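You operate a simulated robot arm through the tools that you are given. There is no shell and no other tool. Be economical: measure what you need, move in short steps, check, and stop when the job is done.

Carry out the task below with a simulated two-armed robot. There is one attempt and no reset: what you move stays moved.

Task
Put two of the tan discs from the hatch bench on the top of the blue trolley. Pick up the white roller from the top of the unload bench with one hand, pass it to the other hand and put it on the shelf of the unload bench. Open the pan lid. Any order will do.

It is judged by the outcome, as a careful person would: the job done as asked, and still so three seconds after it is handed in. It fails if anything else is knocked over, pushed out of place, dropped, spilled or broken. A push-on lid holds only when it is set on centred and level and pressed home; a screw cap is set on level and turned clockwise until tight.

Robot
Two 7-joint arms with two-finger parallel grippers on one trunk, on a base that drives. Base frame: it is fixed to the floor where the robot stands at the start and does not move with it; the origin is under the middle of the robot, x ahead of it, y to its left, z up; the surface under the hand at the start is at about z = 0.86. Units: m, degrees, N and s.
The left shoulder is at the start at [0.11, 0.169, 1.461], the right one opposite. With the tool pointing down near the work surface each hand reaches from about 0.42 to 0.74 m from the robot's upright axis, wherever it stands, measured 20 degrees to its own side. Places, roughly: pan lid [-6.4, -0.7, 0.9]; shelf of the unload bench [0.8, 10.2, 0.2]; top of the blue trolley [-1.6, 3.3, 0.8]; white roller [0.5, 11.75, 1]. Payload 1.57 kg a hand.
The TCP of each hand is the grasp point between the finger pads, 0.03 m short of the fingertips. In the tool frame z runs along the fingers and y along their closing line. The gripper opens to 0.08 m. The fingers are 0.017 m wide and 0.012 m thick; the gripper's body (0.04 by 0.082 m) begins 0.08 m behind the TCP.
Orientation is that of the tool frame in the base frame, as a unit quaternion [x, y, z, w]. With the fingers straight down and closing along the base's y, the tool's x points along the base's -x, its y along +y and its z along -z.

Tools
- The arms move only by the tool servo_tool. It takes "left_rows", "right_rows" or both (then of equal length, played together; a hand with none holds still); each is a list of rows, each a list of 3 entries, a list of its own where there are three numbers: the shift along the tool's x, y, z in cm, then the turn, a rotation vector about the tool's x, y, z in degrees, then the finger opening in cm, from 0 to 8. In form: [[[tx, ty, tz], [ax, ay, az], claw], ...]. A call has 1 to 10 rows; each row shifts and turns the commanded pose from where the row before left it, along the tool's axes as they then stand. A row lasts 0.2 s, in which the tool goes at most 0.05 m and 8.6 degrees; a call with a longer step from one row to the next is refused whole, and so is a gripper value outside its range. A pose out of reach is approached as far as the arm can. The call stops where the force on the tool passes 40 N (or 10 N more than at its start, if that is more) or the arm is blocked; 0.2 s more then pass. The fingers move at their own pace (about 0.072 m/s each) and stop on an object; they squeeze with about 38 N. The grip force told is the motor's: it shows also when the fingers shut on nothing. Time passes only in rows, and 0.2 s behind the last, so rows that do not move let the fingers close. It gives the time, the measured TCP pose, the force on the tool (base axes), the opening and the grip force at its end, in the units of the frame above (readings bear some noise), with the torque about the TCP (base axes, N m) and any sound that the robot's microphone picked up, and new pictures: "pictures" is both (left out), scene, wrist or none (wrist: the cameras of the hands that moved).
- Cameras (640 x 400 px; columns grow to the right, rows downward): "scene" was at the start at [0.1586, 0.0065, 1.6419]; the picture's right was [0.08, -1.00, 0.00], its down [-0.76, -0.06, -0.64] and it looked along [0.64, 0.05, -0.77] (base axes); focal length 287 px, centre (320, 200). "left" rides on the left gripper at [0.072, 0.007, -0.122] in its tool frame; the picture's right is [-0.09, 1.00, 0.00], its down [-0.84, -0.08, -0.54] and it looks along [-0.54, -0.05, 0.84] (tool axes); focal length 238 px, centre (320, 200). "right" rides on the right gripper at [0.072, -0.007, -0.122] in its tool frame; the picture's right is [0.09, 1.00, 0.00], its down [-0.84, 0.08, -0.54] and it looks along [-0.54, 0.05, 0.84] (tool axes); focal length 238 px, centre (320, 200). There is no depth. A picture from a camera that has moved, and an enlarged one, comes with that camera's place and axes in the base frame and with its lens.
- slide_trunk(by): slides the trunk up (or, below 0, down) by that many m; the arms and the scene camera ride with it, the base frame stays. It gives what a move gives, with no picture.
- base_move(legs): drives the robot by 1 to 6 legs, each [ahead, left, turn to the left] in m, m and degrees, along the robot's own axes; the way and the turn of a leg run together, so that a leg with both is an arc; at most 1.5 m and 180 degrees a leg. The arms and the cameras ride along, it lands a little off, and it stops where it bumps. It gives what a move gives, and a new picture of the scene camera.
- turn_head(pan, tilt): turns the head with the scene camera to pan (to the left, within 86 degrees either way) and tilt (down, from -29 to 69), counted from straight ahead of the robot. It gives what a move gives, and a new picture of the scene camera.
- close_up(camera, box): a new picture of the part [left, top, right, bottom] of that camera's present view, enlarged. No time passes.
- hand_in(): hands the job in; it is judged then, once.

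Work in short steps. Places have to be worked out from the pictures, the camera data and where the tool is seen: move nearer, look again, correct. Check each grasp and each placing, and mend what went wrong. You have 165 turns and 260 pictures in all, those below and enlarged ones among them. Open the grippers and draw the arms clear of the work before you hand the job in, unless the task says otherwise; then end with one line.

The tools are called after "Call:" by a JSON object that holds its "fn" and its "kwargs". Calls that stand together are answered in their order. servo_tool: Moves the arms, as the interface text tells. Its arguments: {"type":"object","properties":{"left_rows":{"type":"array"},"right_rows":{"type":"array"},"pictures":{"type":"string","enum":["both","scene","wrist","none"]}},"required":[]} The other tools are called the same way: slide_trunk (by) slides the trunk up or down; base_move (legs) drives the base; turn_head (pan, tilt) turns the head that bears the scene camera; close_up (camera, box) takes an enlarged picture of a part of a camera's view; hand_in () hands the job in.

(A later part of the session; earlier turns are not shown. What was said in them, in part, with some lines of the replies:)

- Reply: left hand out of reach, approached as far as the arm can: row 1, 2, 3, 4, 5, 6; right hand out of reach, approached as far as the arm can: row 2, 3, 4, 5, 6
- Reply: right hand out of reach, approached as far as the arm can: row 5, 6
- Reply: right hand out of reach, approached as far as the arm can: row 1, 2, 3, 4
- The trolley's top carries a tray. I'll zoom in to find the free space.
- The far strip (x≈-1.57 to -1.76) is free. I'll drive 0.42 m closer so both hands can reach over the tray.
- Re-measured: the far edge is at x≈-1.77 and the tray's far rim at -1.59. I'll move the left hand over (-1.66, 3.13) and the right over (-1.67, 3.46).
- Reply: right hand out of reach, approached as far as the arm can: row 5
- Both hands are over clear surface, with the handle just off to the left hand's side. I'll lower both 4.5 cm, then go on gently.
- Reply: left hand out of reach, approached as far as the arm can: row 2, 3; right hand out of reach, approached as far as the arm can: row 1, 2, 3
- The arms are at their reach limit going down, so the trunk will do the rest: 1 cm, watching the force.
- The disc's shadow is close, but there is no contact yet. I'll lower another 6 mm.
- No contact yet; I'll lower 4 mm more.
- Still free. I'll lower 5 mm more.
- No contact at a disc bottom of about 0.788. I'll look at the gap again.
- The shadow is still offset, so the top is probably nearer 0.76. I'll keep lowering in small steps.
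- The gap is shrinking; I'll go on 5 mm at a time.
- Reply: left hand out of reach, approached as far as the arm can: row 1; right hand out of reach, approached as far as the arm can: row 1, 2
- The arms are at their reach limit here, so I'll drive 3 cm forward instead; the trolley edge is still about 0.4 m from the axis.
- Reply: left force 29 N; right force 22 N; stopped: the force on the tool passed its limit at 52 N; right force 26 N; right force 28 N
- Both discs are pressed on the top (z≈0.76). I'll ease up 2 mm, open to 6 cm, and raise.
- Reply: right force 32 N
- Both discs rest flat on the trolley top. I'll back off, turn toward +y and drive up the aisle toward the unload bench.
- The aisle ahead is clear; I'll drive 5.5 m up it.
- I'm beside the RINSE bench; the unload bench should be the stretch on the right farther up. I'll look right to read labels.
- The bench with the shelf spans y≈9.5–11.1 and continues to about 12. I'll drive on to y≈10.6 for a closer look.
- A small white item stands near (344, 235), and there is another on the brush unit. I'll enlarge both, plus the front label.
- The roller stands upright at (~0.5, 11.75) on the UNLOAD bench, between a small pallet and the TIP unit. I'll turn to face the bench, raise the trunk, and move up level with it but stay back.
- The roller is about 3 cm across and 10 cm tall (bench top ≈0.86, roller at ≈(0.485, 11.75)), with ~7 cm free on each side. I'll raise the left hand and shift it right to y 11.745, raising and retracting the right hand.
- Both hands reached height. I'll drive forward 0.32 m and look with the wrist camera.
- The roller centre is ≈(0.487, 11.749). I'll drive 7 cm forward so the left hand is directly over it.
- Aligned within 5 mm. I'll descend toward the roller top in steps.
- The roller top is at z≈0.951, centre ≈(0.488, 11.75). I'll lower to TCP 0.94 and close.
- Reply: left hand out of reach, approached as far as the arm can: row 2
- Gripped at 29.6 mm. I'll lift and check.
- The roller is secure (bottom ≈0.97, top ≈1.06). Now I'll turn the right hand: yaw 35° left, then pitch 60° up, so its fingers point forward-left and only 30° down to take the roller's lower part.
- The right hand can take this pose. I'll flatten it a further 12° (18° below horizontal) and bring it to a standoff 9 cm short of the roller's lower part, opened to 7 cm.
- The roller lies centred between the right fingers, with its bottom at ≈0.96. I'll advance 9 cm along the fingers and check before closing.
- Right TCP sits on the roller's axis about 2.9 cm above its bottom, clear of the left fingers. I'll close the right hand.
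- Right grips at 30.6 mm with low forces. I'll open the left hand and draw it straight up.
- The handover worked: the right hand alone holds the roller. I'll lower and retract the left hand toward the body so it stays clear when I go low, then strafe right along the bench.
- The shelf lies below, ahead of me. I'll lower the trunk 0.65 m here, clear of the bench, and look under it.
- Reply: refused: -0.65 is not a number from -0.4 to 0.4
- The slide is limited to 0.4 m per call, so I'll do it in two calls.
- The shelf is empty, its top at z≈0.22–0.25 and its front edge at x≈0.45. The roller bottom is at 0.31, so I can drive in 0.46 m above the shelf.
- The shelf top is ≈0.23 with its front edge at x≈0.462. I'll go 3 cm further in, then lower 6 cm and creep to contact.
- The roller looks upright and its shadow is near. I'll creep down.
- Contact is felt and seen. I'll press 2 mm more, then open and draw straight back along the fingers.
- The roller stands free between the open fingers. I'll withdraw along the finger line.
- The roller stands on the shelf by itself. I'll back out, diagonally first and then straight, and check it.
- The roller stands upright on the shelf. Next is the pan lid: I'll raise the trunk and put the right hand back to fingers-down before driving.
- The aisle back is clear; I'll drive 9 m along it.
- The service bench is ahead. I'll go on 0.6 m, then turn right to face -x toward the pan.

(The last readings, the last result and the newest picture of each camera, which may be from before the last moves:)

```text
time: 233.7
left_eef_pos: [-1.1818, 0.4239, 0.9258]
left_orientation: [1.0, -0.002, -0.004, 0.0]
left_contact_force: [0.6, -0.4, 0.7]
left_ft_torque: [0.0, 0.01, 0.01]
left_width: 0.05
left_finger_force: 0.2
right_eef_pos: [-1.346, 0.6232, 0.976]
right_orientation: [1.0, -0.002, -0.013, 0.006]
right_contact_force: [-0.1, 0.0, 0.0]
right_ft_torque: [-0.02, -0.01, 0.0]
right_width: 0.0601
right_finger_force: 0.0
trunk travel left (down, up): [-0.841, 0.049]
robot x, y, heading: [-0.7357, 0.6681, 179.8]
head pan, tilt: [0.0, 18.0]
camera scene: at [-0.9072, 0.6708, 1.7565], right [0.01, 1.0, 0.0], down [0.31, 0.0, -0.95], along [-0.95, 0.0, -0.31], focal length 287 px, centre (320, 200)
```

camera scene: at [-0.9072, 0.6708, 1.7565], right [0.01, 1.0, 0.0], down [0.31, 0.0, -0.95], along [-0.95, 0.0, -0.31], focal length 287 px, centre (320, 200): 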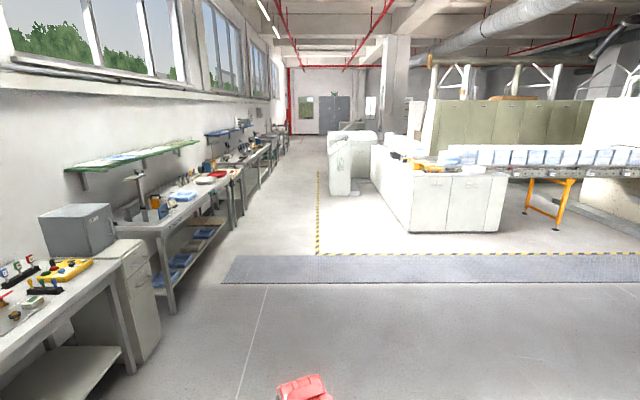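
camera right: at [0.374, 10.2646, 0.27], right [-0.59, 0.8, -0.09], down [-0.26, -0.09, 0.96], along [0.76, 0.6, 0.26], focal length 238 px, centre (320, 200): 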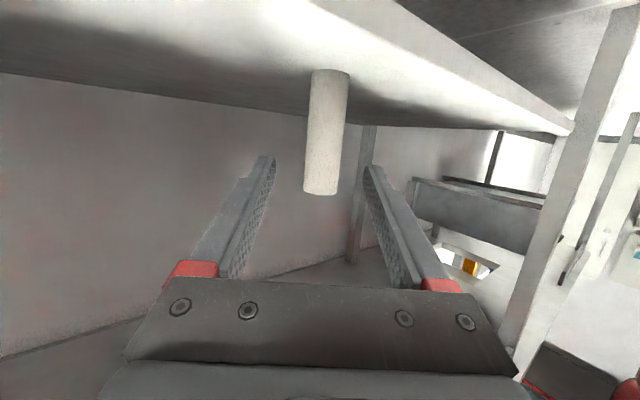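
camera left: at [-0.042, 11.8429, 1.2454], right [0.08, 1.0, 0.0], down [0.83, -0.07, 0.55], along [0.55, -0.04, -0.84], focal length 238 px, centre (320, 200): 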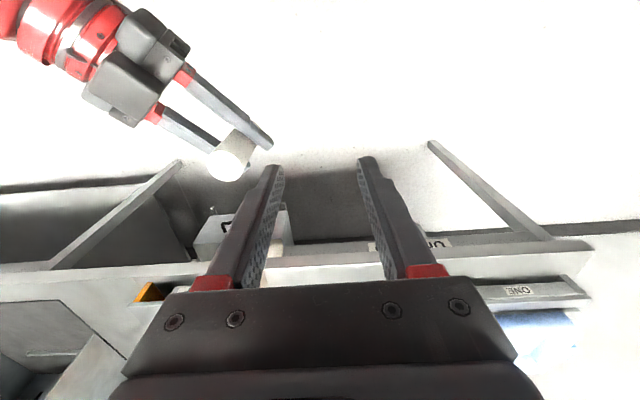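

Benches line the wall on the left. I'll drive 4.2 m along y≈0.4 and look toward (-6.4, -0.7).

Call:
{"fn": "base_move", "kwargs": {"legs": [[1.5, 0.15, 0], [1.5, 0.1, 0], [1.2, 0, 0]]}}

Call:
{"fn": "turn_head", "kwargs": {"pan": 35, "tilt": 25}}

```text
refused: leg 1 is longer than a leg can be; nothing moved
```

```text
time: 234.7
left_eef_pos: [-1.1818, 0.4224, 0.9254]
left_orientation: [1.0, -0.003, -0.004, 0.001]
left_contact_force: [0.3, 0.3, -0.2]
left_ft_torque: [0.01, 0.01, -0.01]
left_width: 0.0503
left_finger_force: 0.1
right_eef_pos: [-1.3453, 0.624, 0.976]
right_orientation: [1.0, -0.002, -0.013, 0.005]
right_contact_force: [0.4, -0.2, -0.1]
right_ft_torque: [-0.03, -0.01, 0.02]
right_width: 0.0598
right_finger_force: 0.1
trunk travel left (down, up): [-0.841, 0.049]
robot x, y, heading: [-0.7365, 0.671, 179.8]
head pan, tilt: [35.0, 25.0]
camera scene: at [-0.8897, 0.6179, 1.7452], right [-0.57, 0.82, 0.0], down [0.35, 0.24, -0.91], along [-0.75, -0.52, -0.42], focal length 287 px, centre (320, 200)
```

scene: 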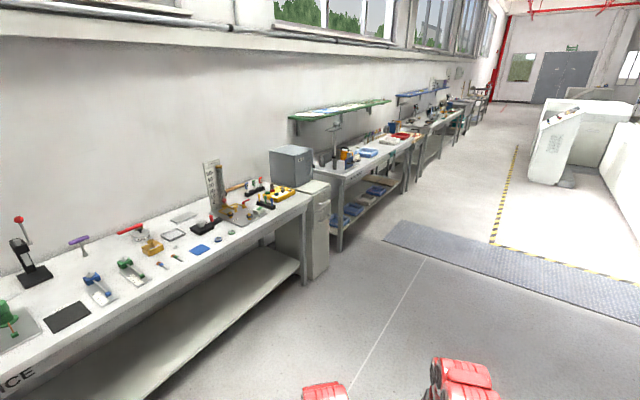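

The leg was a little too long; I'll repeat with shorter legs.

Call:
{"fn": "base_move", "kwargs": {"legs": [[1.4, 0.15, 0], [1.4, 0.1, 0], [1.4, 0, 0]]}}

```text
time: 254.8
left_eef_pos: [-5.3659, 0.1662, 0.9261]
left_orientation: [1.0, 0.007, -0.004, 0.0]
left_contact_force: [0.3, -0.4, -1.0]
left_ft_torque: [-0.02, 0.0, 0.0]
left_width: 0.0499
left_finger_force: 0.1
right_eef_pos: [-5.5332, 0.3621, 0.9762]
right_orientation: [1.0, 0.006, -0.013, 0.006]
right_contact_force: [0.6, 0.3, 1.0]
right_ft_torque: [0.01, 0.0, -0.01]
right_width: 0.0601
right_finger_force: 0.0
trunk travel left (down, up): [-0.841, 0.049]
robot x, y, heading: [-4.9245, 0.4201, -179.3]
head pan, tilt: [35.0, 25.0]
camera scene: at [-5.0779, 0.3646, 1.7452], right [-0.58, 0.81, 0.0], down [0.34, 0.25, -0.91], along [-0.74, -0.53, -0.42], focal length 287 px, centre (320, 200)
```

scene: 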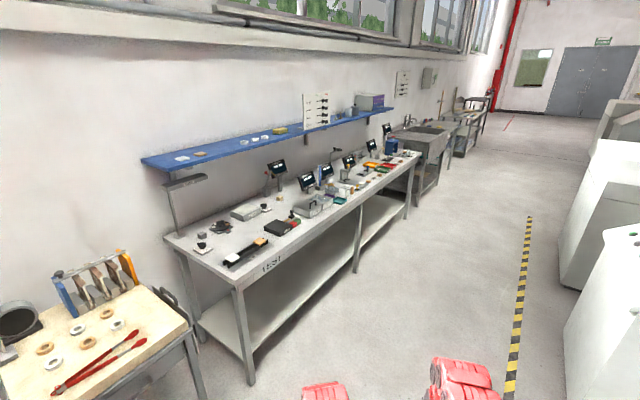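

The pan lid should project near pixel (305, 208) on the TEST bench. I'll zoom there.

Call:
{"fn": "close_up", "kwargs": {"camera": "scene", "box": [220, 150, 420, 275]}}

```text
3.20 times, centred on (320, 212) of scene
camera zoom: at [-5.0779, 0.3646, 1.7452], right [-0.58, 0.81, 0.0], down [0.34, 0.25, -0.91], along [-0.74, -0.53, -0.42], focal length 919 px, centre (320, 160)
```

zoom: 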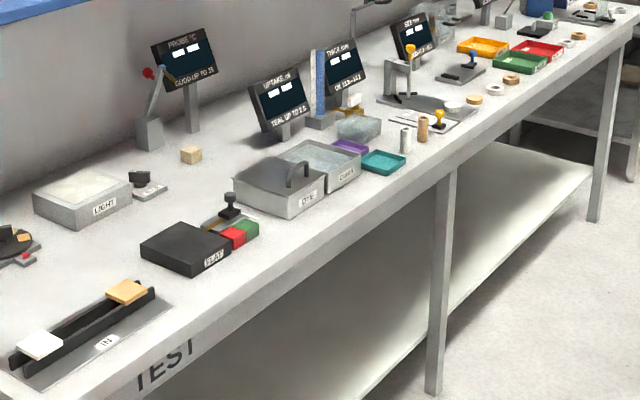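

The pan labelled "DYE" has a lid with an arched handle. I'll drive alongside it and turn to face the bench.

Call:
{"fn": "base_move", "kwargs": {"legs": [[1.4, 0, 0], [0, 0, 89.3]]}}

Call:
{"fn": "turn_head", "kwargs": {"pan": 0, "tilt": 40}}

```text
time: 265.6
left_eef_pos: [-6.0769, -0.0349, 0.9264]
left_orientation: [0.716, 0.699, -0.002, 0.004]
left_contact_force: [0.8, 0.2, 0.0]
left_ft_torque: [0.01, -0.01, 0.02]
left_width: 0.0501
left_finger_force: 0.1
right_eef_pos: [-6.2794, -0.1955, 0.9746]
right_orientation: [0.715, 0.699, -0.005, 0.013]
right_contact_force: [0.6, -1.1, -0.6]
right_ft_torque: [-0.02, 0.02, -0.01]
right_width: 0.06
right_finger_force: 0.1
trunk travel left (down, up): [-0.841, 0.049]
robot x, y, heading: [-6.314, 0.4168, -91.2]
head pan, tilt: [35.0, 25.0]
camera scene: at [-6.2643, 0.2586, 1.7452], right [-0.83, -0.55, 0.0], down [-0.23, 0.35, -0.91], along [0.5, -0.75, -0.42], focal length 287 px, centre (320, 200)
```

scene: 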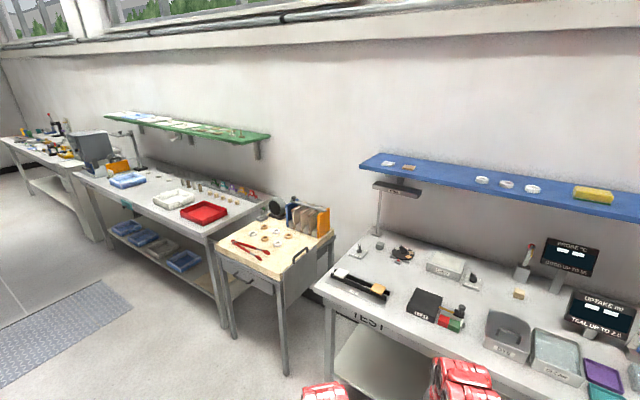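

```text
time: 266.6
left_eef_pos: [-6.0765, -0.0359, 0.925]
left_orientation: [0.715, 0.699, -0.003, 0.004]
left_contact_force: [-0.1, -0.8, -0.7]
left_ft_torque: [0.0, -0.01, -0.03]
left_width: 0.0503
left_finger_force: 0.0
right_eef_pos: [-6.2799, -0.196, 0.9757]
right_orientation: [0.715, 0.699, -0.005, 0.014]
right_contact_force: [0.0, 0.7, 0.5]
right_ft_torque: [-0.01, 0.02, -0.03]
right_width: 0.0599
right_finger_force: 0.0
trunk travel left (down, up): [-0.841, 0.049]
robot x, y, heading: [-6.3126, 0.417, -91.4]
head pan, tilt: [0.0, 40.0]
camera scene: at [-6.3172, 0.2503, 1.7219], right [-1.0, 0.02, 0.0], down [0.01, 0.64, -0.77], along [-0.02, -0.77, -0.64], focal length 287 px, centre (320, 200)
```

scene: 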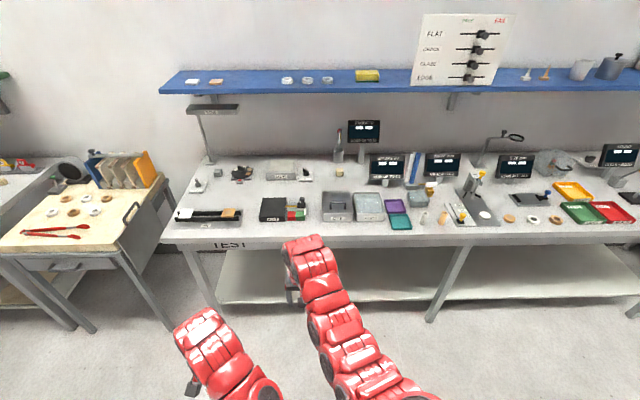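

Call:
{"fn": "close_up", "kwargs": {"camera": "scene", "box": [290, 165, 430, 253]}}

```text
4.55 times, centred on (360, 209) of scene
camera zoom: at [-6.3172, 0.2503, 1.7219], right [-1.0, 0.02, 0.0], down [0.01, 0.64, -0.77], along [-0.02, -0.77, -0.64], focal length 1306 px, centre (138, 159)
```

zoom: 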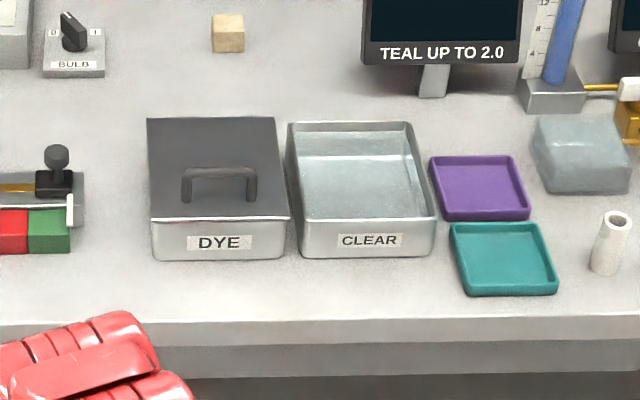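

The lid's arched handle sits near the front edge, so the lid is probably hinged at the back. Estimates: lid z≈0.915, y from -0.64 to -0.786, handle bar along x at (-6.416, -0.66), top z≈0.95. I'll turn the right hand 90° so it closes along y, and lift the left hand out of the way.

Call:
{"fn": "servo_tool", "kwargs": {"right_rows": [[[0, 0, -1], [0, 0, 8.5], 6], [[0, 0, -1], [0, 0, 8.5], 6], [[0, 0, -1], [0, 0, 8.5], 6], [[0, 0, -1], [0, 0, 8.5], 6], [[0, 0, -1], [0, 0, 8.5], 6], [[0, 0, -1], [0, 0, 8.5], 6], [[0, 0, -1], [0, 0, 8.5], 6], [[0, 0, 0], [0, 0, 8.5], 6], [[0, 0, 0], [0, 0, 8.5], 6], [[0, 0, 0], [0, 0, 8.5], 6]], "left_rows": [[[0, 0, -1], [0, 0, 0], 5], [[0, 0, -1], [0, 0, 0], 5], [[0, 0, -1], [0, 0, 0], 5], [[0, 0, -1], [0, 0, 0], 5], [[0, 0, -1], [0, 0, 0], 5], [[0, 0, -1], [0, 0, 0], 5], [[0, 0, -1], [0, 0, 0], 5], [[0, 0, -1], [0, 0, 0], 5], [[0, 0, -1], [0, 0, 0], 5], [[0, 0, -1], [0, 0, 0], 5]], "pictures": "scene"}}

```text
time: 268.8
left_eef_pos: [-6.0776, -0.035, 1.0257]
left_orientation: [0.715, 0.699, -0.003, 0.004]
left_contact_force: [0.1, 0.4, -0.1]
left_ft_torque: [0.02, 0.0, 0.02]
left_width: 0.0502
left_finger_force: 0.1
right_eef_pos: [-6.2806, -0.1938, 1.0461]
right_orientation: [0.999, 0.031, 0.005, 0.015]
right_contact_force: [0.0, -0.5, -0.3]
right_ft_torque: [0.01, -0.03, 0.0]
right_width: 0.0601
right_finger_force: 0.1
trunk travel left (down, up): [-0.841, 0.049]
robot x, y, heading: [-6.3135, 0.4135, -91.3]
head pan, tilt: [0.0, 40.0]
camera scene: at [-6.3175, 0.2503, 1.7219], right [-1.0, 0.02, 0.0], down [0.01, 0.64, -0.77], along [-0.02, -0.77, -0.64], focal length 287 px, centre (320, 200)
```

scene: 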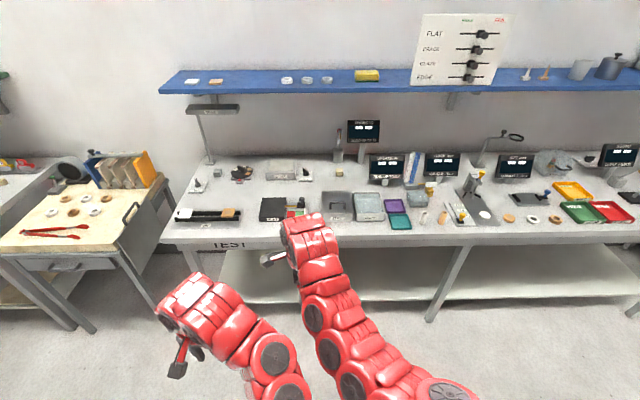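

The hand is now turned with closing along y. I'll shift it right over the handle's column and back a bit, then drive 0.5 m closer.

Call:
{"fn": "servo_tool", "kwargs": {"right_rows": [[[-3, -1, 0], [0, 0, 3.5], 6], [[-3, -1.5, 0], [0, 0, 0], 6], [[-3, -1.5, 0], [0, 0, 0], 6], [[-3, -1.5, 0], [0, 0, 0], 6], [[-1.8, -1, 0], [0, 0, 0], 6]], "pictures": "none"}}

Call:
{"fn": "base_move", "kwargs": {"legs": [[0.42, 0, 1.3]]}}

Call:
{"fn": "close_up", "kwargs": {"camera": "right", "box": [0, 0, 640, 400]}}

```text
time: 270.0
left_eef_pos: [-6.0772, -0.0343, 1.0271]
left_orientation: [0.715, 0.699, -0.003, 0.004]
left_contact_force: [0.2, -0.3, -0.5]
left_ft_torque: [0.01, 0.03, 0.02]
left_width: 0.05
left_finger_force: 0.1
right_eef_pos: [-6.4205, -0.1297, 1.0372]
right_orientation: [1.0, 0.002, 0.005, 0.016]
right_contact_force: [-0.6, 0.4, 1.0]
right_ft_torque: [0.0, 0.01, -0.01]
right_width: 0.0601
right_finger_force: 0.1
right hand out of reach, approached as far as the arm can: row 4
trunk travel left (down, up): [-0.841, 0.049]
robot x, y, heading: [-6.3133, 0.4171, -91.4]
head pan, tilt: [0.0, 40.0]
```

```text
time: 272.6
left_eef_pos: [-6.0723, -0.4473, 1.0256]
left_orientation: [0.707, 0.707, -0.002, 0.003]
left_contact_force: [0.0, 0.3, -0.5]
left_ft_torque: [-0.03, 0.01, 0.0]
left_width: 0.0498
left_finger_force: 0.1
right_eef_pos: [-6.4115, -0.5505, 1.0374]
right_orientation: [1.0, 0.013, 0.005, 0.016]
right_contact_force: [0.3, -0.3, 0.3]
right_ft_torque: [0.02, -0.01, -0.02]
right_width: 0.0602
right_finger_force: 0.0
trunk travel left (down, up): [-0.841, 0.049]
robot x, y, heading: [-6.3162, -0.0047, -90.0]
head pan, tilt: [0.0, 40.0]
camera scene: at [-6.3186, -0.1671, 1.722], right [-1.0, 0.0, 0.0], down [0.0, 0.64, -0.77], along [0.0, -0.77, -0.64], focal length 287 px, centre (320, 200)
```

scene: 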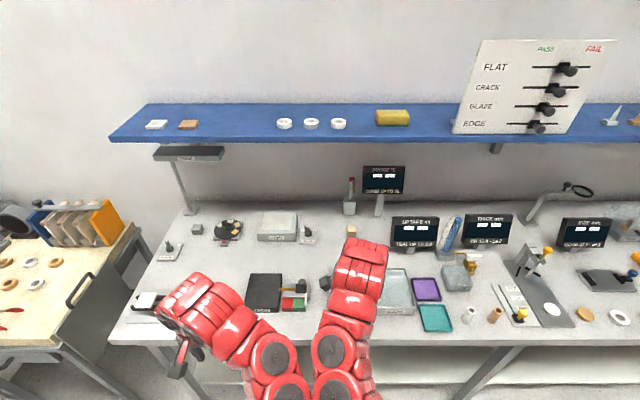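

```text
1.00 times, centred on (320, 200) of right (not enlarged: the box is as wide or as high as the picture)
camera zoom: at [-6.3418, -0.5388, 1.161], right [0.12, -0.99, 0.03], down [-0.84, -0.08, 0.54], along [-0.53, -0.09, -0.84], focal length 238 px, centre (320, 200)
```

zoom: 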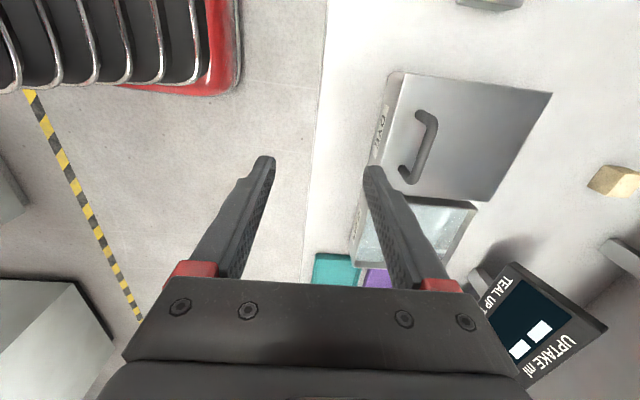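

The handle bar is at (-6.411, -0.653). I'll drive 0.12 m closer, then align the hand over the bar.

Call:
{"fn": "base_move", "kwargs": {"legs": [[0.12, 0, 0]]}}

Call:
{"fn": "servo_tool", "kwargs": {"right_rows": [[[0, -0.7, 1], [0, 0, 0.7], 5], [[0, -0.7, 1], [0, 0, 0.7], 4]], "pictures": "wrist"}}

```text
time: 273.8
left_eef_pos: [-6.0716, -0.5654, 1.0263]
left_orientation: [0.707, 0.707, -0.003, 0.004]
left_contact_force: [0.5, 0.2, 0.2]
left_ft_torque: [-0.02, 0.0, 0.0]
left_width: 0.0499
left_finger_force: 0.0
right_eef_pos: [-6.4105, -0.6706, 1.0372]
right_orientation: [1.0, 0.013, 0.005, 0.015]
right_contact_force: [-0.4, 0.6, -0.3]
right_ft_torque: [0.02, 0.01, 0.02]
right_width: 0.0602
right_finger_force: 0.1
trunk travel left (down, up): [-0.841, 0.049]
robot x, y, heading: [-6.3204, -0.1224, -90.0]
head pan, tilt: [0.0, 40.0]
camera scene: at [-6.3187, -0.2856, 1.7221], right [-1.0, 0.0, 0.0], down [0.0, 0.64, -0.77], along [0.0, -0.77, -0.64], focal length 287 px, centre (320, 200)
```

scene: 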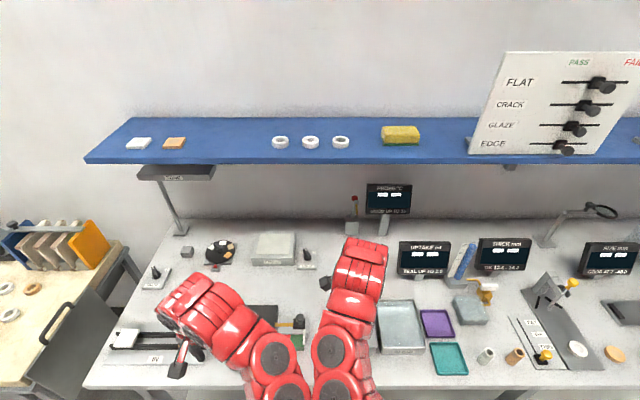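

```text
time: 274.4
left_eef_pos: [-6.0624, -0.5629, 1.0249]
left_orientation: [0.701, 0.713, 0.004, 0.007]
left_contact_force: [20.7, 9.1, 2.1]
left_ft_torque: [-0.9, 2.18, 0.01]
left_width: 0.0498
left_finger_force: 0.1
right_eef_pos: [-6.4231, -0.6607, 1.0187]
right_orientation: [1.0, -0.011, 0.003, 0.019]
right_contact_force: [-23.2, -16.5, 6.9]
right_ft_torque: [1.55, -2.53, 0.03]
right_width: 0.0399
right_finger_force: 0.0
trunk travel left (down, up): [-0.841, 0.049]
robot x, y, heading: [-6.3196, -0.1198, -90.1]
head pan, tilt: [0.0, 40.0]
camera right: at [-6.3518, -0.6513, 1.1415], right [0.07, -1.0, 0.04], down [-0.84, -0.04, 0.54], along [-0.54, -0.07, -0.84], focal length 238 px, centre (320, 200)
```

right: 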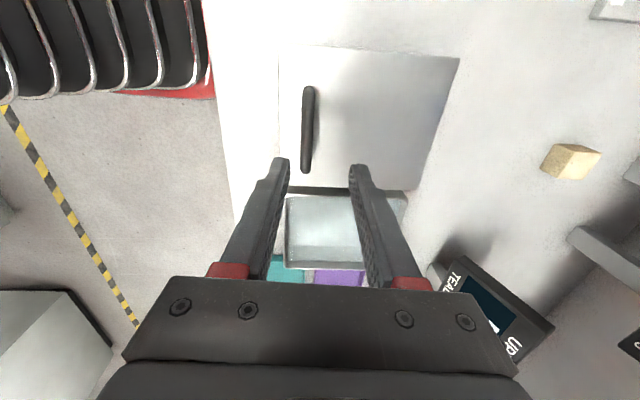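

The two arms are touching each other (opposite 20 N forces). I'll move the left hand outward to the left.

Call:
{"fn": "servo_tool", "kwargs": {"left_rows": [[[0, 2.5, 0], [0, 0, 0], 5], [[0, 3, 0], [0, 0, 0], 5], [[0, 3, 0], [0, 0, 0], 5], [[0, 3, 0], [0, 0, 0], 5]], "pictures": "scene"}}

```text
time: 275.4
left_eef_pos: [-5.9558, -0.5661, 1.0252]
left_orientation: [0.707, 0.707, -0.003, 0.003]
left_contact_force: [-0.7, -0.1, 0.2]
left_ft_torque: [0.05, 0.02, 0.0]
left_width: 0.0498
left_finger_force: 0.1
right_eef_pos: [-6.4101, -0.6581, 1.0167]
right_orientation: [1.0, 0.001, 0.005, 0.015]
right_contact_force: [-0.1, 0.6, -0.1]
right_ft_torque: [0.02, 0.03, 0.05]
right_width: 0.0401
right_finger_force: 0.1
trunk travel left (down, up): [-0.841, 0.049]
robot x, y, heading: [-6.3244, -0.1172, -89.8]
head pan, tilt: [0.0, 40.0]
camera scene: at [-6.317, -0.2867, 1.7219], right [-1.0, 0.0, 0.0], down [0.0, 0.64, -0.77], along [0.0, -0.77, -0.64], focal length 287 px, centre (320, 200)
```

scene: 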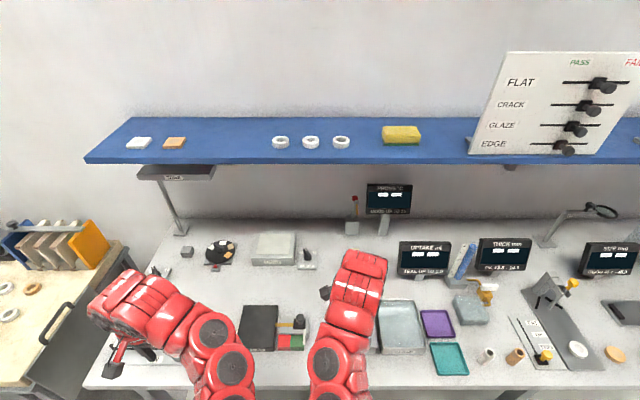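

The arms are free again. I'll look through the right camera to align on the bar.

Call:
{"fn": "close_up", "kwargs": {"camera": "right", "box": [200, 20, 480, 195]}}

```text
2.29 times, centred on (340, 108) of right
camera zoom: at [-6.341, -0.6465, 1.1402], right [0.09, -1.0, 0.03], down [-0.84, -0.06, 0.54], along [-0.53, -0.08, -0.84], focal length 545 px, centre (274, 411)
```

zoom: 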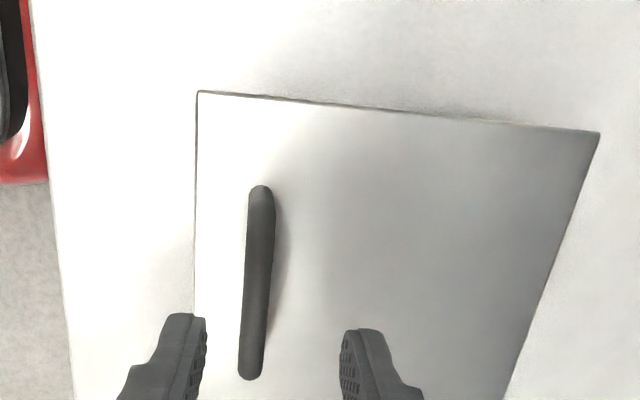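

The bar centre is (-6.410, -0.653), and I'm 5 mm off in y. I'll correct and lower over the bar in two stages.

Call:
{"fn": "servo_tool", "kwargs": {"right_rows": [[[0, -0.5, 1.5], [0, 0, 0], 4], [[0, 0, 1.5], [0, 0, 0], 4], [[0, 0, 1.0], [0, 0, 0], 4]], "pictures": "none"}}

Call:
{"fn": "close_up", "kwargs": {"camera": "right", "box": [160, 40, 480, 240]}}

```text
time: 276.2
left_eef_pos: [-5.9566, -0.5654, 1.0268]
left_orientation: [0.707, 0.707, -0.002, 0.003]
left_contact_force: [-0.4, -0.3, 1.0]
left_ft_torque: [-0.02, 0.02, -0.01]
left_width: 0.05
left_finger_force: 0.1
right_eef_pos: [-6.4117, -0.6535, 0.9759]
right_orientation: [1.0, 0.001, 0.006, 0.016]
right_contact_force: [-0.5, 0.8, 0.8]
right_ft_torque: [0.01, 0.0, 0.01]
right_width: 0.04
right_finger_force: 0.0
trunk travel left (down, up): [-0.841, 0.049]
robot x, y, heading: [-6.3236, -0.1236, -90.2]
head pan, tilt: [0.0, 40.0]
```

```text
2.00 times, centred on (320, 140) of right
camera zoom: at [-6.3414, -0.6431, 1.1001], right [0.09, -1.0, 0.03], down [-0.84, -0.06, 0.53], along [-0.53, -0.08, -0.84], focal length 477 px, centre (320, 320)
```

zoom: 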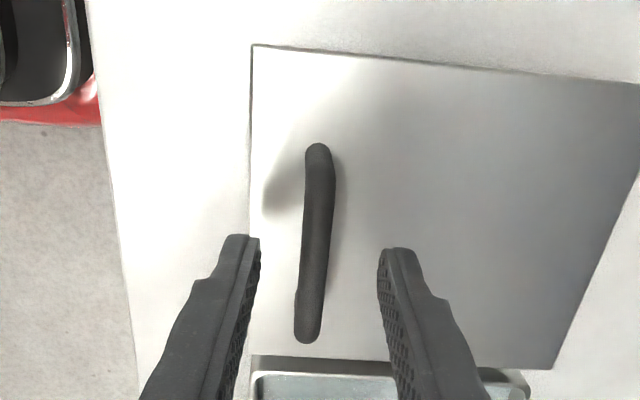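

Well straddled. I'll lower 2.2 cm more and close on the bar.

Call:
{"fn": "servo_tool", "kwargs": {"right_rows": [[[0, 0, 1.2], [0, 0, 0], 4], [[0, 0, 1.0], [0, 0, 0], 4], [[0, 0, 0], [0, 0, 0], 0.5], [[0, 0, 0], [0, 0, 0], 0.5], [[0, 0, 0], [0, 0, 0], 0.5], [[0, 0, 0], [0, 0, 0], 0.5]], "pictures": "wrist"}}

```text
time: 277.6
left_eef_pos: [-5.9565, -0.5646, 1.0274]
left_orientation: [0.707, 0.707, -0.003, 0.003]
left_contact_force: [-0.2, 0.1, -1.1]
left_ft_torque: [0.04, -0.03, -0.02]
left_width: 0.05
left_finger_force: 0.0
right_eef_pos: [-6.4102, -0.6524, 0.9546]
right_orientation: [1.0, 0.001, 0.005, 0.015]
right_contact_force: [-1.8, 10.6, 0.3]
right_ft_torque: [0.16, 0.06, 0.0]
right_width: 0.0094
right_finger_force: 27.5
trunk travel left (down, up): [-0.841, 0.049]
robot x, y, heading: [-6.3185, -0.1202, -90.0]
head pan, tilt: [0.0, 40.0]
camera right: at [-6.3412, -0.6419, 1.0789], right [0.09, -1.0, 0.03], down [-0.84, -0.06, 0.54], along [-0.53, -0.08, -0.84], focal length 238 px, centre (320, 200)
```

right: 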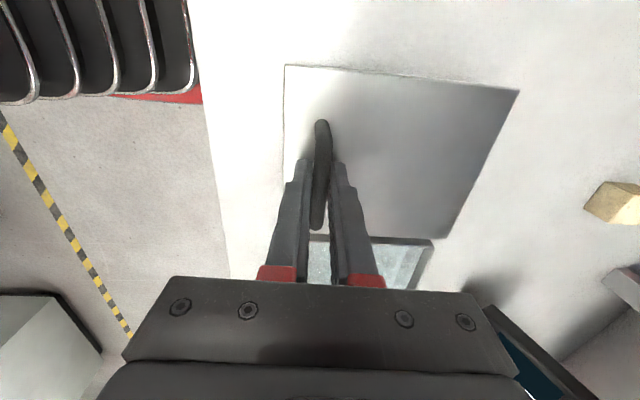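

The bar is gripped (9.4 mm) and firmly held laterally, which fits a hinge at the back (y≈-0.777). I'll swing it up the first 20° along the arc and check the force.

Call:
{"fn": "servo_tool", "kwargs": {"right_rows": [[[0, 0.3, -1.07], [0, 0, 0], 0.5], [[0, 0.45, -1.04], [0, 0, 0], 0.5], [[0, 0.5, -1.0], [0, 0, 0], 0.5], [[0, 0.58, -0.95], [0, 0, 0], 0.5]], "pictures": "wrist"}}

```text
time: 278.6
left_eef_pos: [-5.9573, -0.5674, 1.0257]
left_orientation: [0.707, 0.707, -0.003, 0.004]
left_contact_force: [0.7, 0.1, 0.9]
left_ft_torque: [0.03, -0.02, 0.0]
left_width: 0.0503
left_finger_force: 0.1
right_eef_pos: [-6.4118, -0.6706, 0.9961]
right_orientation: [1.0, 0.001, 0.005, 0.015]
right_contact_force: [-3.0, 0.5, -2.0]
right_ft_torque: [0.07, -0.18, -0.2]
right_width: 0.0095
right_finger_force: 27.6
trunk travel left (down, up): [-0.841, 0.049]
robot x, y, heading: [-6.3201, -0.1237, -90.2]
head pan, tilt: [0.0, 40.0]
camera right: at [-6.3411, -0.6607, 1.1196], right [0.09, -1.0, 0.03], down [-0.84, -0.06, 0.54], along [-0.53, -0.08, -0.84], focal length 238 px, centre (320, 200)
```

right: 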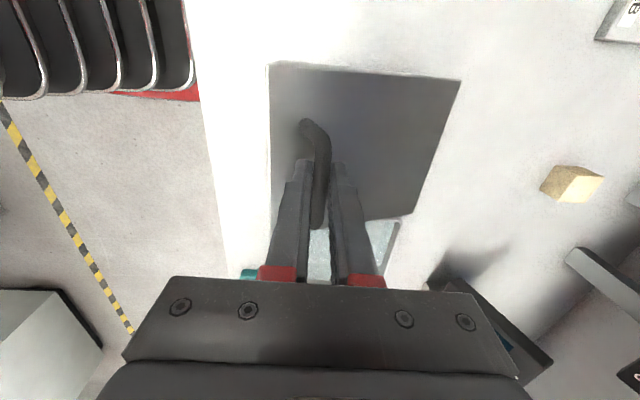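

The lid swings on its hinge with little force. I'll continue the arc to about 60°.

Call:
{"fn": "servo_tool", "kwargs": {"right_rows": [[[0, 0.66, -0.9], [0, 0, 0], 0.5], [[0, 0.73, -0.84], [0, 0, 0], 0.5], [[0, 0.8, -0.77], [0, 0, 0], 0.5], [[0, 0.87, -0.7], [0, 0, 0], 0.5], [[0, 0.93, -0.62], [0, 0, 0], 0.5], [[0, 0.97, -0.54], [0, 0, 0], 0.5], [[0, 1.02, -0.45], [0, 0, 0], 0.5], [[0, 1.05, -0.36], [0, 0, 0], 0.5]], "pictures": "both"}}

```text
time: 280.4
left_eef_pos: [-5.9559, -0.5674, 1.026]
left_orientation: [0.707, 0.707, -0.002, 0.003]
left_contact_force: [0.0, 0.7, -0.4]
left_ft_torque: [0.0, -0.02, 0.02]
left_width: 0.05
left_finger_force: 0.1
right_eef_pos: [-6.4111, -0.7401, 1.0495]
right_orientation: [1.0, 0.0, 0.005, 0.016]
right_contact_force: [3.0, -1.4, -5.4]
right_ft_torque: [-0.03, -0.24, -0.41]
right_width: 0.0097
right_finger_force: 28.1
trunk travel left (down, up): [-0.841, 0.049]
robot x, y, heading: [-6.3204, -0.1195, -90.0]
head pan, tilt: [0.0, 40.0]
camera scene: at [-6.3179, -0.2879, 1.7219], right [-1.0, 0.0, 0.0], down [0.0, 0.64, -0.77], along [0.0, -0.77, -0.64], focal length 287 px, centre (320, 200)
camera right: at [-6.3411, -0.73, 1.1733], right [0.09, -1.0, 0.03], down [-0.84, -0.06, 0.54], along [-0.53, -0.08, -0.84], focal length 238 px, centre (320, 200)
```

scene: 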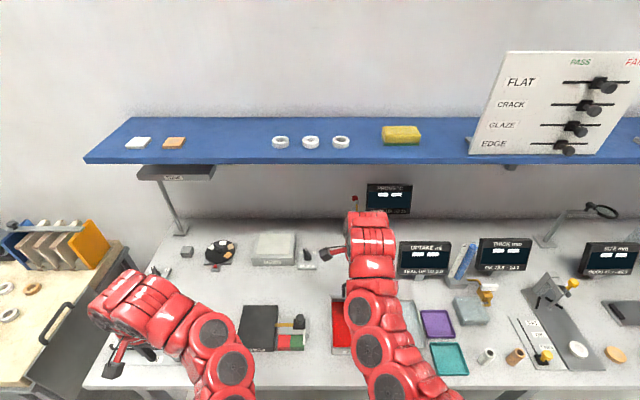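
right: 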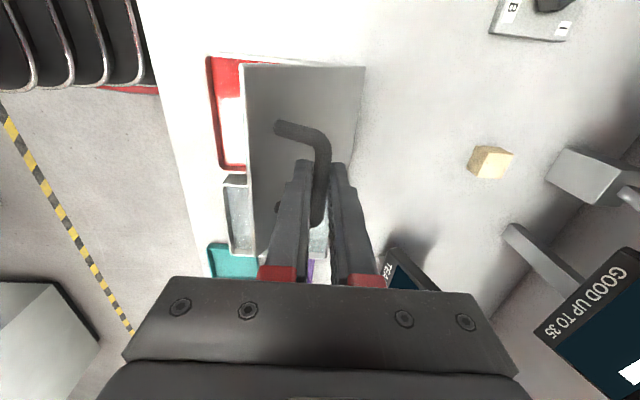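

About 60° open, forces small. I'll carry on to about 95°.

Call:
{"fn": "servo_tool", "kwargs": {"right_rows": [[[0, 1.08, -0.27], [0, 0, 0], 0.5], [[0, 1.1, -0.17], [0, 0, 0], 0.5], [[0, 1.11, -0.08], [0, 0, 0], 0.5], [[0, 1.11, 0.03], [0, 0, 0], 0.5], [[0, 1.1, 0.12], [0, 0, 0], 0.5], [[0, 1.1, 0.21], [0, 0, 0], 0.5], [[0, 1.08, 0.3], [0, 0, 0], 0.5]], "pictures": "both"}}

```text
time: 282.0
left_eef_pos: [-5.9568, -0.5672, 1.0253]
left_orientation: [0.707, 0.707, -0.002, 0.003]
left_contact_force: [-0.4, -1.2, -0.6]
left_ft_torque: [0.0, -0.02, -0.02]
left_width: 0.0498
left_finger_force: 0.1
right_eef_pos: [-6.4117, -0.8176, 1.0509]
right_orientation: [1.0, 0.0, 0.005, 0.016]
right_contact_force: [2.9, -0.8, 4.0]
right_ft_torque: [0.12, 0.25, -0.46]
right_width: 0.0096
right_finger_force: 27.9
trunk travel left (down, up): [-0.841, 0.049]
robot x, y, heading: [-6.3212, -0.1202, -89.9]
head pan, tilt: [0.0, 40.0]
camera scene: at [-6.3175, -0.2872, 1.7218], right [-1.0, 0.0, 0.0], down [0.0, 0.64, -0.77], along [0.0, -0.77, -0.64], focal length 287 px, centre (320, 200)
camera right: at [-6.3414, -0.8068, 1.1743], right [0.09, -1.0, 0.03], down [-0.84, -0.06, 0.54], along [-0.53, -0.08, -0.84], focal length 238 px, centre (320, 200)
```

scene: 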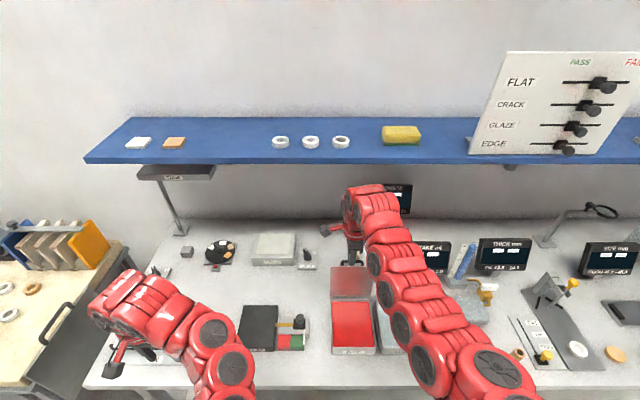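
right: 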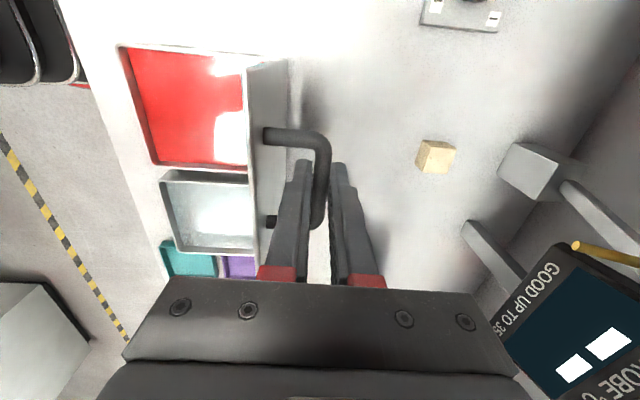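

The lid is about vertical and the pan is open. I'll push it another 15° past vertical so it will stay, watching the force.

Call:
{"fn": "servo_tool", "kwargs": {"right_rows": [[[0, 1.07, 0.4], [0, 0, 0], 0.5], [[0, 1.04, 0.49], [0, 0, 0], 0.5], [[0, 1.0, 0.58], [0, 0, 0], 0.5]], "pictures": "wrist"}}

```text
time: 282.8
left_eef_pos: [-5.9553, -0.5662, 1.0257]
left_orientation: [0.707, 0.707, -0.002, 0.004]
left_contact_force: [-0.1, -0.1, 0.4]
left_ft_torque: [0.0, 0.0, 0.02]
left_width: 0.0502
left_finger_force: 0.0
right_eef_pos: [-6.4111, -0.8375, 1.0438]
right_orientation: [1.0, 0.0, 0.006, 0.017]
right_contact_force: [-0.1, -4.4, 7.6]
right_ft_torque: [-0.13, 0.12, -0.45]
right_width: 0.0099
right_finger_force: 27.6
right hand out of reach, approached as far as the arm can: row 3
trunk travel left (down, up): [-0.841, 0.049]
robot x, y, heading: [-6.318, -0.1202, -90.1]
head pan, tilt: [0.0, 40.0]
camera right: at [-6.3416, -0.8263, 1.1668], right [0.09, -1.0, 0.03], down [-0.84, -0.06, 0.53], along [-0.53, -0.08, -0.84], focal length 238 px, centre (320, 200)
```

right: 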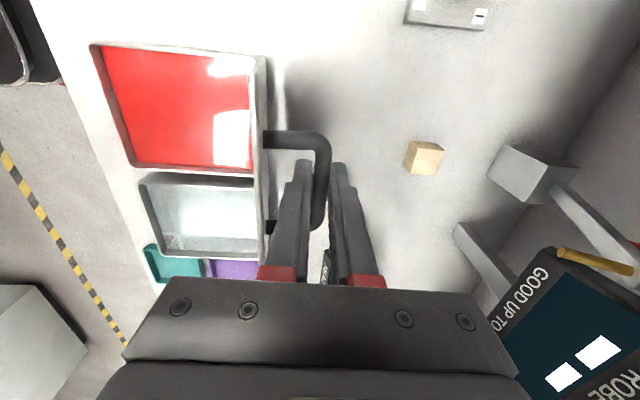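

The lid leans about 10° past vertical and the hand is at its reach limit. I'll drive 2 cm forward to gain reach (the lid goes back a little more) and check the force.

Call:
{"fn": "base_move", "kwargs": {"legs": [[0.02, 0, 0]]}}

Call:
{"fn": "servo_tool", "kwargs": {"right_rows": [[[0, 0, 0.3], [0, 0, 0], 0.5], [[0, 0, 0], [0, 0, 0], 0.5]], "pictures": "wrist"}}

```text
time: 283.7
left_eef_pos: [-5.9564, -0.5799, 1.0276]
left_orientation: [0.708, 0.706, -0.003, 0.005]
left_contact_force: [0.1, 0.8, -0.6]
left_ft_torque: [-0.01, -0.02, -0.04]
left_width: 0.0502
left_finger_force: 0.0
right_eef_pos: [-6.411, -0.8424, 1.0413]
right_orientation: [1.0, 0.0, 0.005, 0.001]
right_contact_force: [-0.6, 8.8, 9.1]
right_ft_torque: [0.13, -0.1, -0.42]
right_width: 0.0096
right_finger_force: 28.1
trunk travel left (down, up): [-0.841, 0.049]
robot x, y, heading: [-6.3189, -0.1393, -90.1]
head pan, tilt: [0.0, 40.0]
stopped in leg 1: the force on the tool passed its limit at 62 N (the readings are from after the stop); the commanded pose is now the measured one
camera scene: at [-6.3187, -0.299, 1.7224], right [-1.0, 0.0, 0.0], down [0.0, 0.64, -0.77], along [0.0, -0.77, -0.64], focal length 287 px, centre (320, 200)
```

scene: 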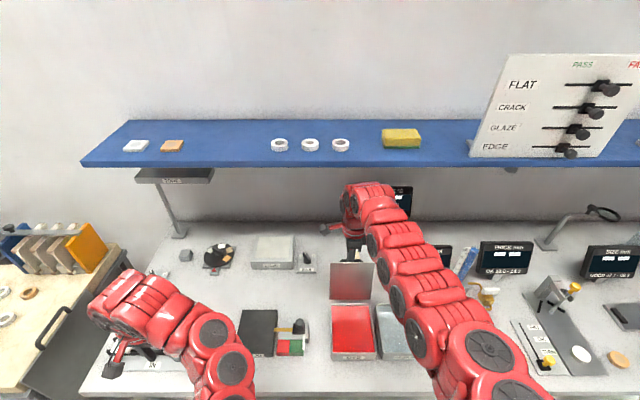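

```text
time: 284.3
left_eef_pos: [-5.9569, -0.5786, 1.0284]
left_orientation: [0.708, 0.706, -0.004, 0.005]
left_contact_force: [0.0, 0.1, 0.7]
left_ft_torque: [-0.02, 0.04, -0.01]
left_width: 0.05
left_finger_force: 0.1
right_eef_pos: [-6.4121, -0.8414, 1.0396]
right_orientation: [1.0, 0.001, 0.006, 0.005]
right_contact_force: [-0.4, 7.7, 25.0]
right_ft_torque: [0.07, 0.03, -0.48]
right_width: 0.01
right_finger_force: 28.2
trunk travel left (down, up): [-0.841, 0.049]
robot x, y, heading: [-6.3221, -0.1396, -90.2]
head pan, tilt: [0.0, 40.0]
camera right: at [-6.3413, -0.8344, 1.1629], right [0.09, -1.0, 0.01], down [-0.84, -0.07, 0.53], along [-0.53, -0.06, -0.85], focal length 238 px, centre (320, 200)
```

right: 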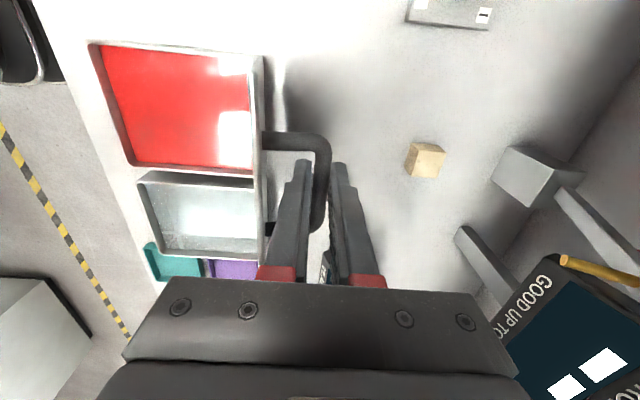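

The hinge has reached its stop (~105°). I'll relax, open just enough to free the bar, and lift straight up.

Call:
{"fn": "servo_tool", "kwargs": {"right_rows": [[[0, 0, -0.3], [0, 0, 0], 0.5], [[0, 0.2, 0], [0, 0, 0], 1.6], [[0, 0.1, 0], [0, 0, 0], 1.7], [[0, 0, 0], [0, 0, 0], 1.7]], "pictures": "wrist"}}

```text
time: 285.3
left_eef_pos: [-5.9558, -0.5821, 1.0269]
left_orientation: [0.707, 0.707, -0.003, 0.004]
left_contact_force: [0.0, 0.0, -0.1]
left_ft_torque: [-0.01, 0.02, 0.0]
left_width: 0.0503
left_finger_force: 0.1
right_eef_pos: [-6.4114, -0.847, 1.0397]
right_orientation: [1.0, 0.001, 0.005, 0.001]
right_contact_force: [-0.3, 3.6, 1.2]
right_ft_torque: [0.01, 0.06, -0.05]
right_width: 0.021
right_finger_force: 2.3
trunk travel left (down, up): [-0.841, 0.049]
robot x, y, heading: [-6.3206, -0.1359, -90.0]
head pan, tilt: [0.0, 40.0]
camera right: at [-6.3417, -0.8404, 1.1626], right [0.09, -1.0, 0.0], down [-0.84, -0.08, 0.53], along [-0.53, -0.05, -0.85], focal length 238 px, centre (320, 200)
```

right: 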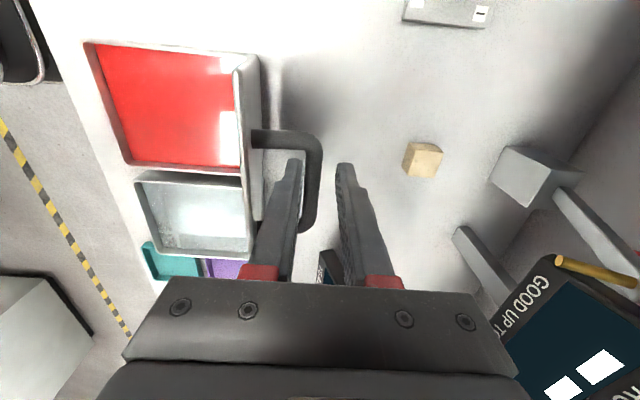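

The lid leans back ~10° past vertical and the bar is free between the fingers. I'll relieve the light touch by 2 mm and lift straight up.

Call:
{"fn": "servo_tool", "kwargs": {"right_rows": [[[0, -0.2, -0.5], [0, 0, 0], 1.9], [[0, 0, -1.0], [0, 0, 0], 1.9], [[0, 0, -1.5], [0, 0, 0], 1.9], [[0, 0, -1.5], [0, 0, 0], 1.9], [[0, 0, -1.5], [0, 0, 0], 1.9]], "pictures": "both"}}

```text
time: 286.5
left_eef_pos: [-5.9564, -0.5823, 1.026]
left_orientation: [0.708, 0.706, -0.003, 0.003]
left_contact_force: [0.9, -0.1, -0.6]
left_ft_torque: [-0.01, 0.02, -0.04]
left_width: 0.0499
left_finger_force: 0.0
right_eef_pos: [-6.4125, -0.8461, 1.1002]
right_orientation: [1.0, 0.001, 0.005, 0.001]
right_contact_force: [0.2, 0.1, 0.5]
right_ft_torque: [-0.02, 0.05, -0.04]
right_width: 0.0189
right_finger_force: 0.1
trunk travel left (down, up): [-0.841, 0.049]
robot x, y, heading: [-6.3194, -0.137, -89.9]
head pan, tilt: [0.0, 40.0]
camera scene: at [-6.3186, -0.3023, 1.7219], right [-1.0, 0.0, 0.0], down [0.0, 0.64, -0.77], along [0.0, -0.77, -0.64], focal length 287 px, centre (320, 200)
camera right: at [-6.3419, -0.8381, 1.2226], right [0.09, -1.0, 0.0], down [-0.84, -0.08, 0.53], along [-0.53, -0.05, -0.85], focal length 238 px, centre (320, 200)
```

scene: 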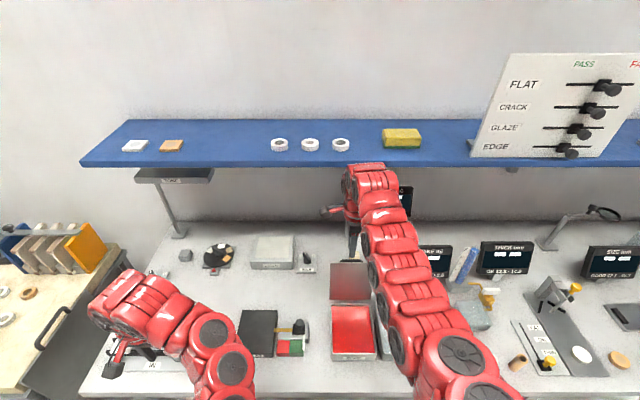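
right: 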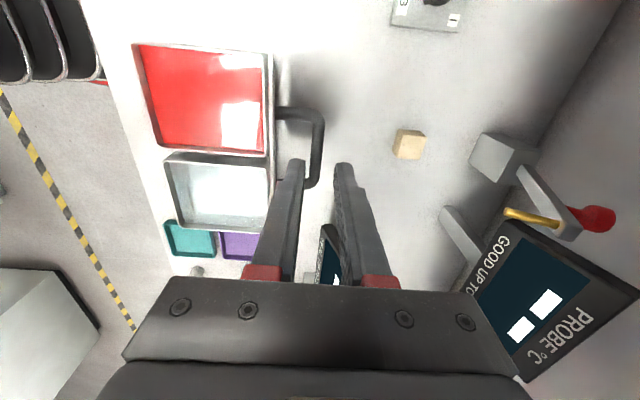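

The lid stays open with the hand released. I'll raise another 4 cm for clearance over the lid, then back the base away.

Call:
{"fn": "slide_trunk", "kwargs": {"by": 0.045}}

Call:
{"fn": "close_up", "kwargs": {"camera": "right", "box": [100, 0, 500, 250]}}

```text
time: 287.4
left_eef_pos: [-5.9559, -0.5825, 1.0716]
left_orientation: [0.708, 0.707, -0.002, 0.003]
left_contact_force: [0.6, 0.4, -0.6]
left_ft_torque: [-0.01, -0.02, 0.0]
left_width: 0.05
left_finger_force: 0.1
right_eef_pos: [-6.4114, -0.8456, 1.1445]
right_orientation: [1.0, 0.001, 0.005, 0.0]
right_contact_force: [0.1, -0.9, -0.3]
right_ft_torque: [0.04, 0.0, -0.01]
right_width: 0.0191
right_finger_force: 0.0
trunk travel left (down, up): [-0.886, 0.004]
robot x, y, heading: [-6.3204, -0.1344, -89.8]
head pan, tilt: [0.0, 40.0]
```

```text
1.60 times, centred on (300, 125) of right
camera zoom: at [-6.3419, -0.8388, 1.2673], right [0.09, -1.0, 0.0], down [-0.84, -0.08, 0.53], along [-0.53, -0.05, -0.85], focal length 381 px, centre (352, 320)
```

zoom: 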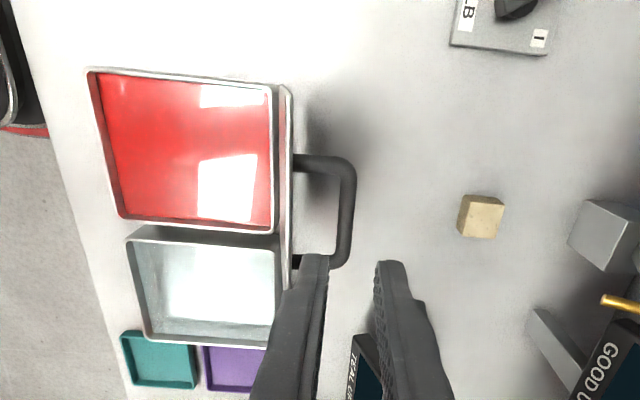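

The fingers are well above the lid edge. I'll back the base 0.5 m.

Call:
{"fn": "base_move", "kwargs": {"legs": [[-0.45, 0, 0]]}}

Call:
{"fn": "close_up", "kwargs": {"camera": "scene", "box": [240, 150, 480, 300]}}

```text
time: 290.1
left_eef_pos: [-5.9574, -0.1299, 1.0702]
left_orientation: [0.708, 0.707, -0.002, 0.003]
left_contact_force: [-0.5, -0.2, -0.1]
left_ft_torque: [0.02, 0.0, 0.0]
left_width: 0.0499
left_finger_force: 0.1
right_eef_pos: [-6.4105, -0.3915, 1.1442]
right_orientation: [1.0, 0.001, 0.005, 0.001]
right_contact_force: [0.1, -0.1, 0.2]
right_ft_torque: [0.0, -0.02, 0.0]
right_width: 0.0189
right_finger_force: 0.0
trunk travel left (down, up): [-0.886, 0.004]
robot x, y, heading: [-6.3224, 0.3154, -90.0]
head pan, tilt: [0.0, 40.0]
camera scene: at [-6.3182, 0.1494, 1.7667], right [-1.0, 0.0, 0.0], down [0.0, 0.64, -0.77], along [0.0, -0.77, -0.64], focal length 287 px, centre (320, 200)
```

scene: 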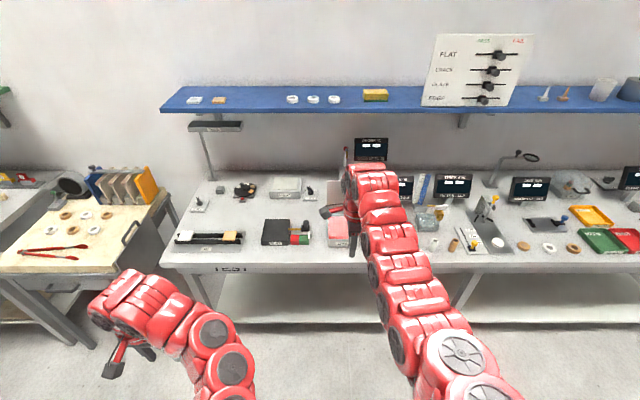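

```text
2.67 times, centred on (360, 225) of scene
camera zoom: at [-6.3182, 0.1494, 1.7667], right [-1.0, 0.0, 0.0], down [0.0, 0.64, -0.77], along [0.0, -0.77, -0.64], focal length 766 px, centre (213, 133)
```

zoom: 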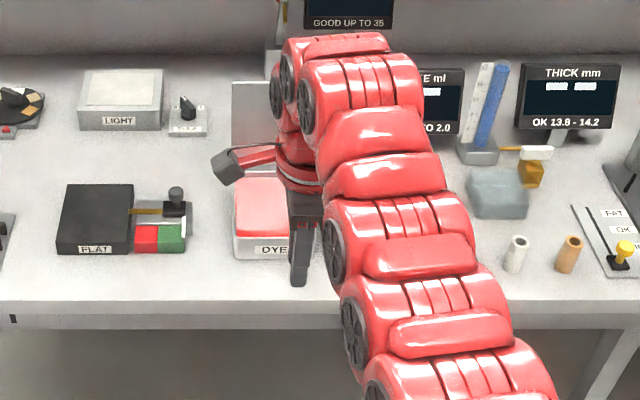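

The lid stays up. I'll open both grippers fully and move the right hand aside for an unobstructed last look.

Call:
{"fn": "servo_tool", "kwargs": {"right_rows": [[[-3, 0, 0], [0, 0, 0], 8], [[-3, 0, 0], [0, 0, 0], 8], [[-3, 0, 0], [0, 0, 0], 8], [[-3, 0, 0], [0, 0, 0], 8]], "left_rows": [[[0, 0, 0], [0, 0, 0], 8], [[0, 0, 0], [0, 0, 0], 8], [[0, 0, 0], [0, 0, 0], 8], [[0, 0, 0], [0, 0, 0], 8]], "pictures": "none"}}

Call:
{"fn": "close_up", "kwargs": {"camera": "scene", "box": [260, 150, 460, 275]}}

```text
time: 291.1
left_eef_pos: [-5.9567, -0.1302, 1.0711]
left_orientation: [0.707, 0.707, -0.001, 0.003]
left_contact_force: [-0.3, 0.0, -1.0]
left_ft_torque: [-0.02, 0.02, -0.01]
left_width: 0.0798
left_finger_force: 0.0
right_eef_pos: [-6.5325, -0.3925, 1.1438]
right_orientation: [1.0, 0.0, 0.006, 0.0]
right_contact_force: [0.0, -0.2, -0.3]
right_ft_torque: [0.0, 0.0, 0.0]
right_width: 0.0801
right_finger_force: 0.1
trunk travel left (down, up): [-0.886, 0.004]
robot x, y, heading: [-6.3219, 0.3163, -89.9]
head pan, tilt: [0.0, 40.0]
```

```text
3.20 times, centred on (360, 212) of scene
camera zoom: at [-6.3197, 0.1501, 1.7668], right [-1.0, 0.0, 0.0], down [0.0, 0.64, -0.77], along [0.0, -0.77, -0.64], focal length 919 px, centre (192, 160)
```

zoom: 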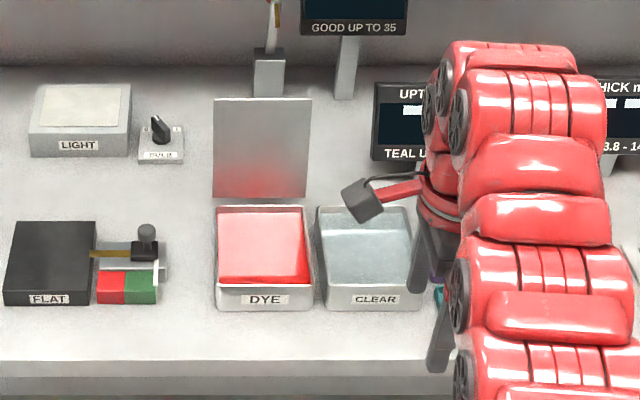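

The lid stands open, neighbours are undisturbed, the grippers are open and the arms are clear. Handing in.

Call:
{"fn": "hand_in", "kwargs": {}}

```text
The job is handed in.
```

All three parts are done, and I have handed the job in: two tan discs are on top of the blue trolley, the white roller was passed from the left hand to the right and stands on the unload bench shelf, and the pan lid is open and staying up.
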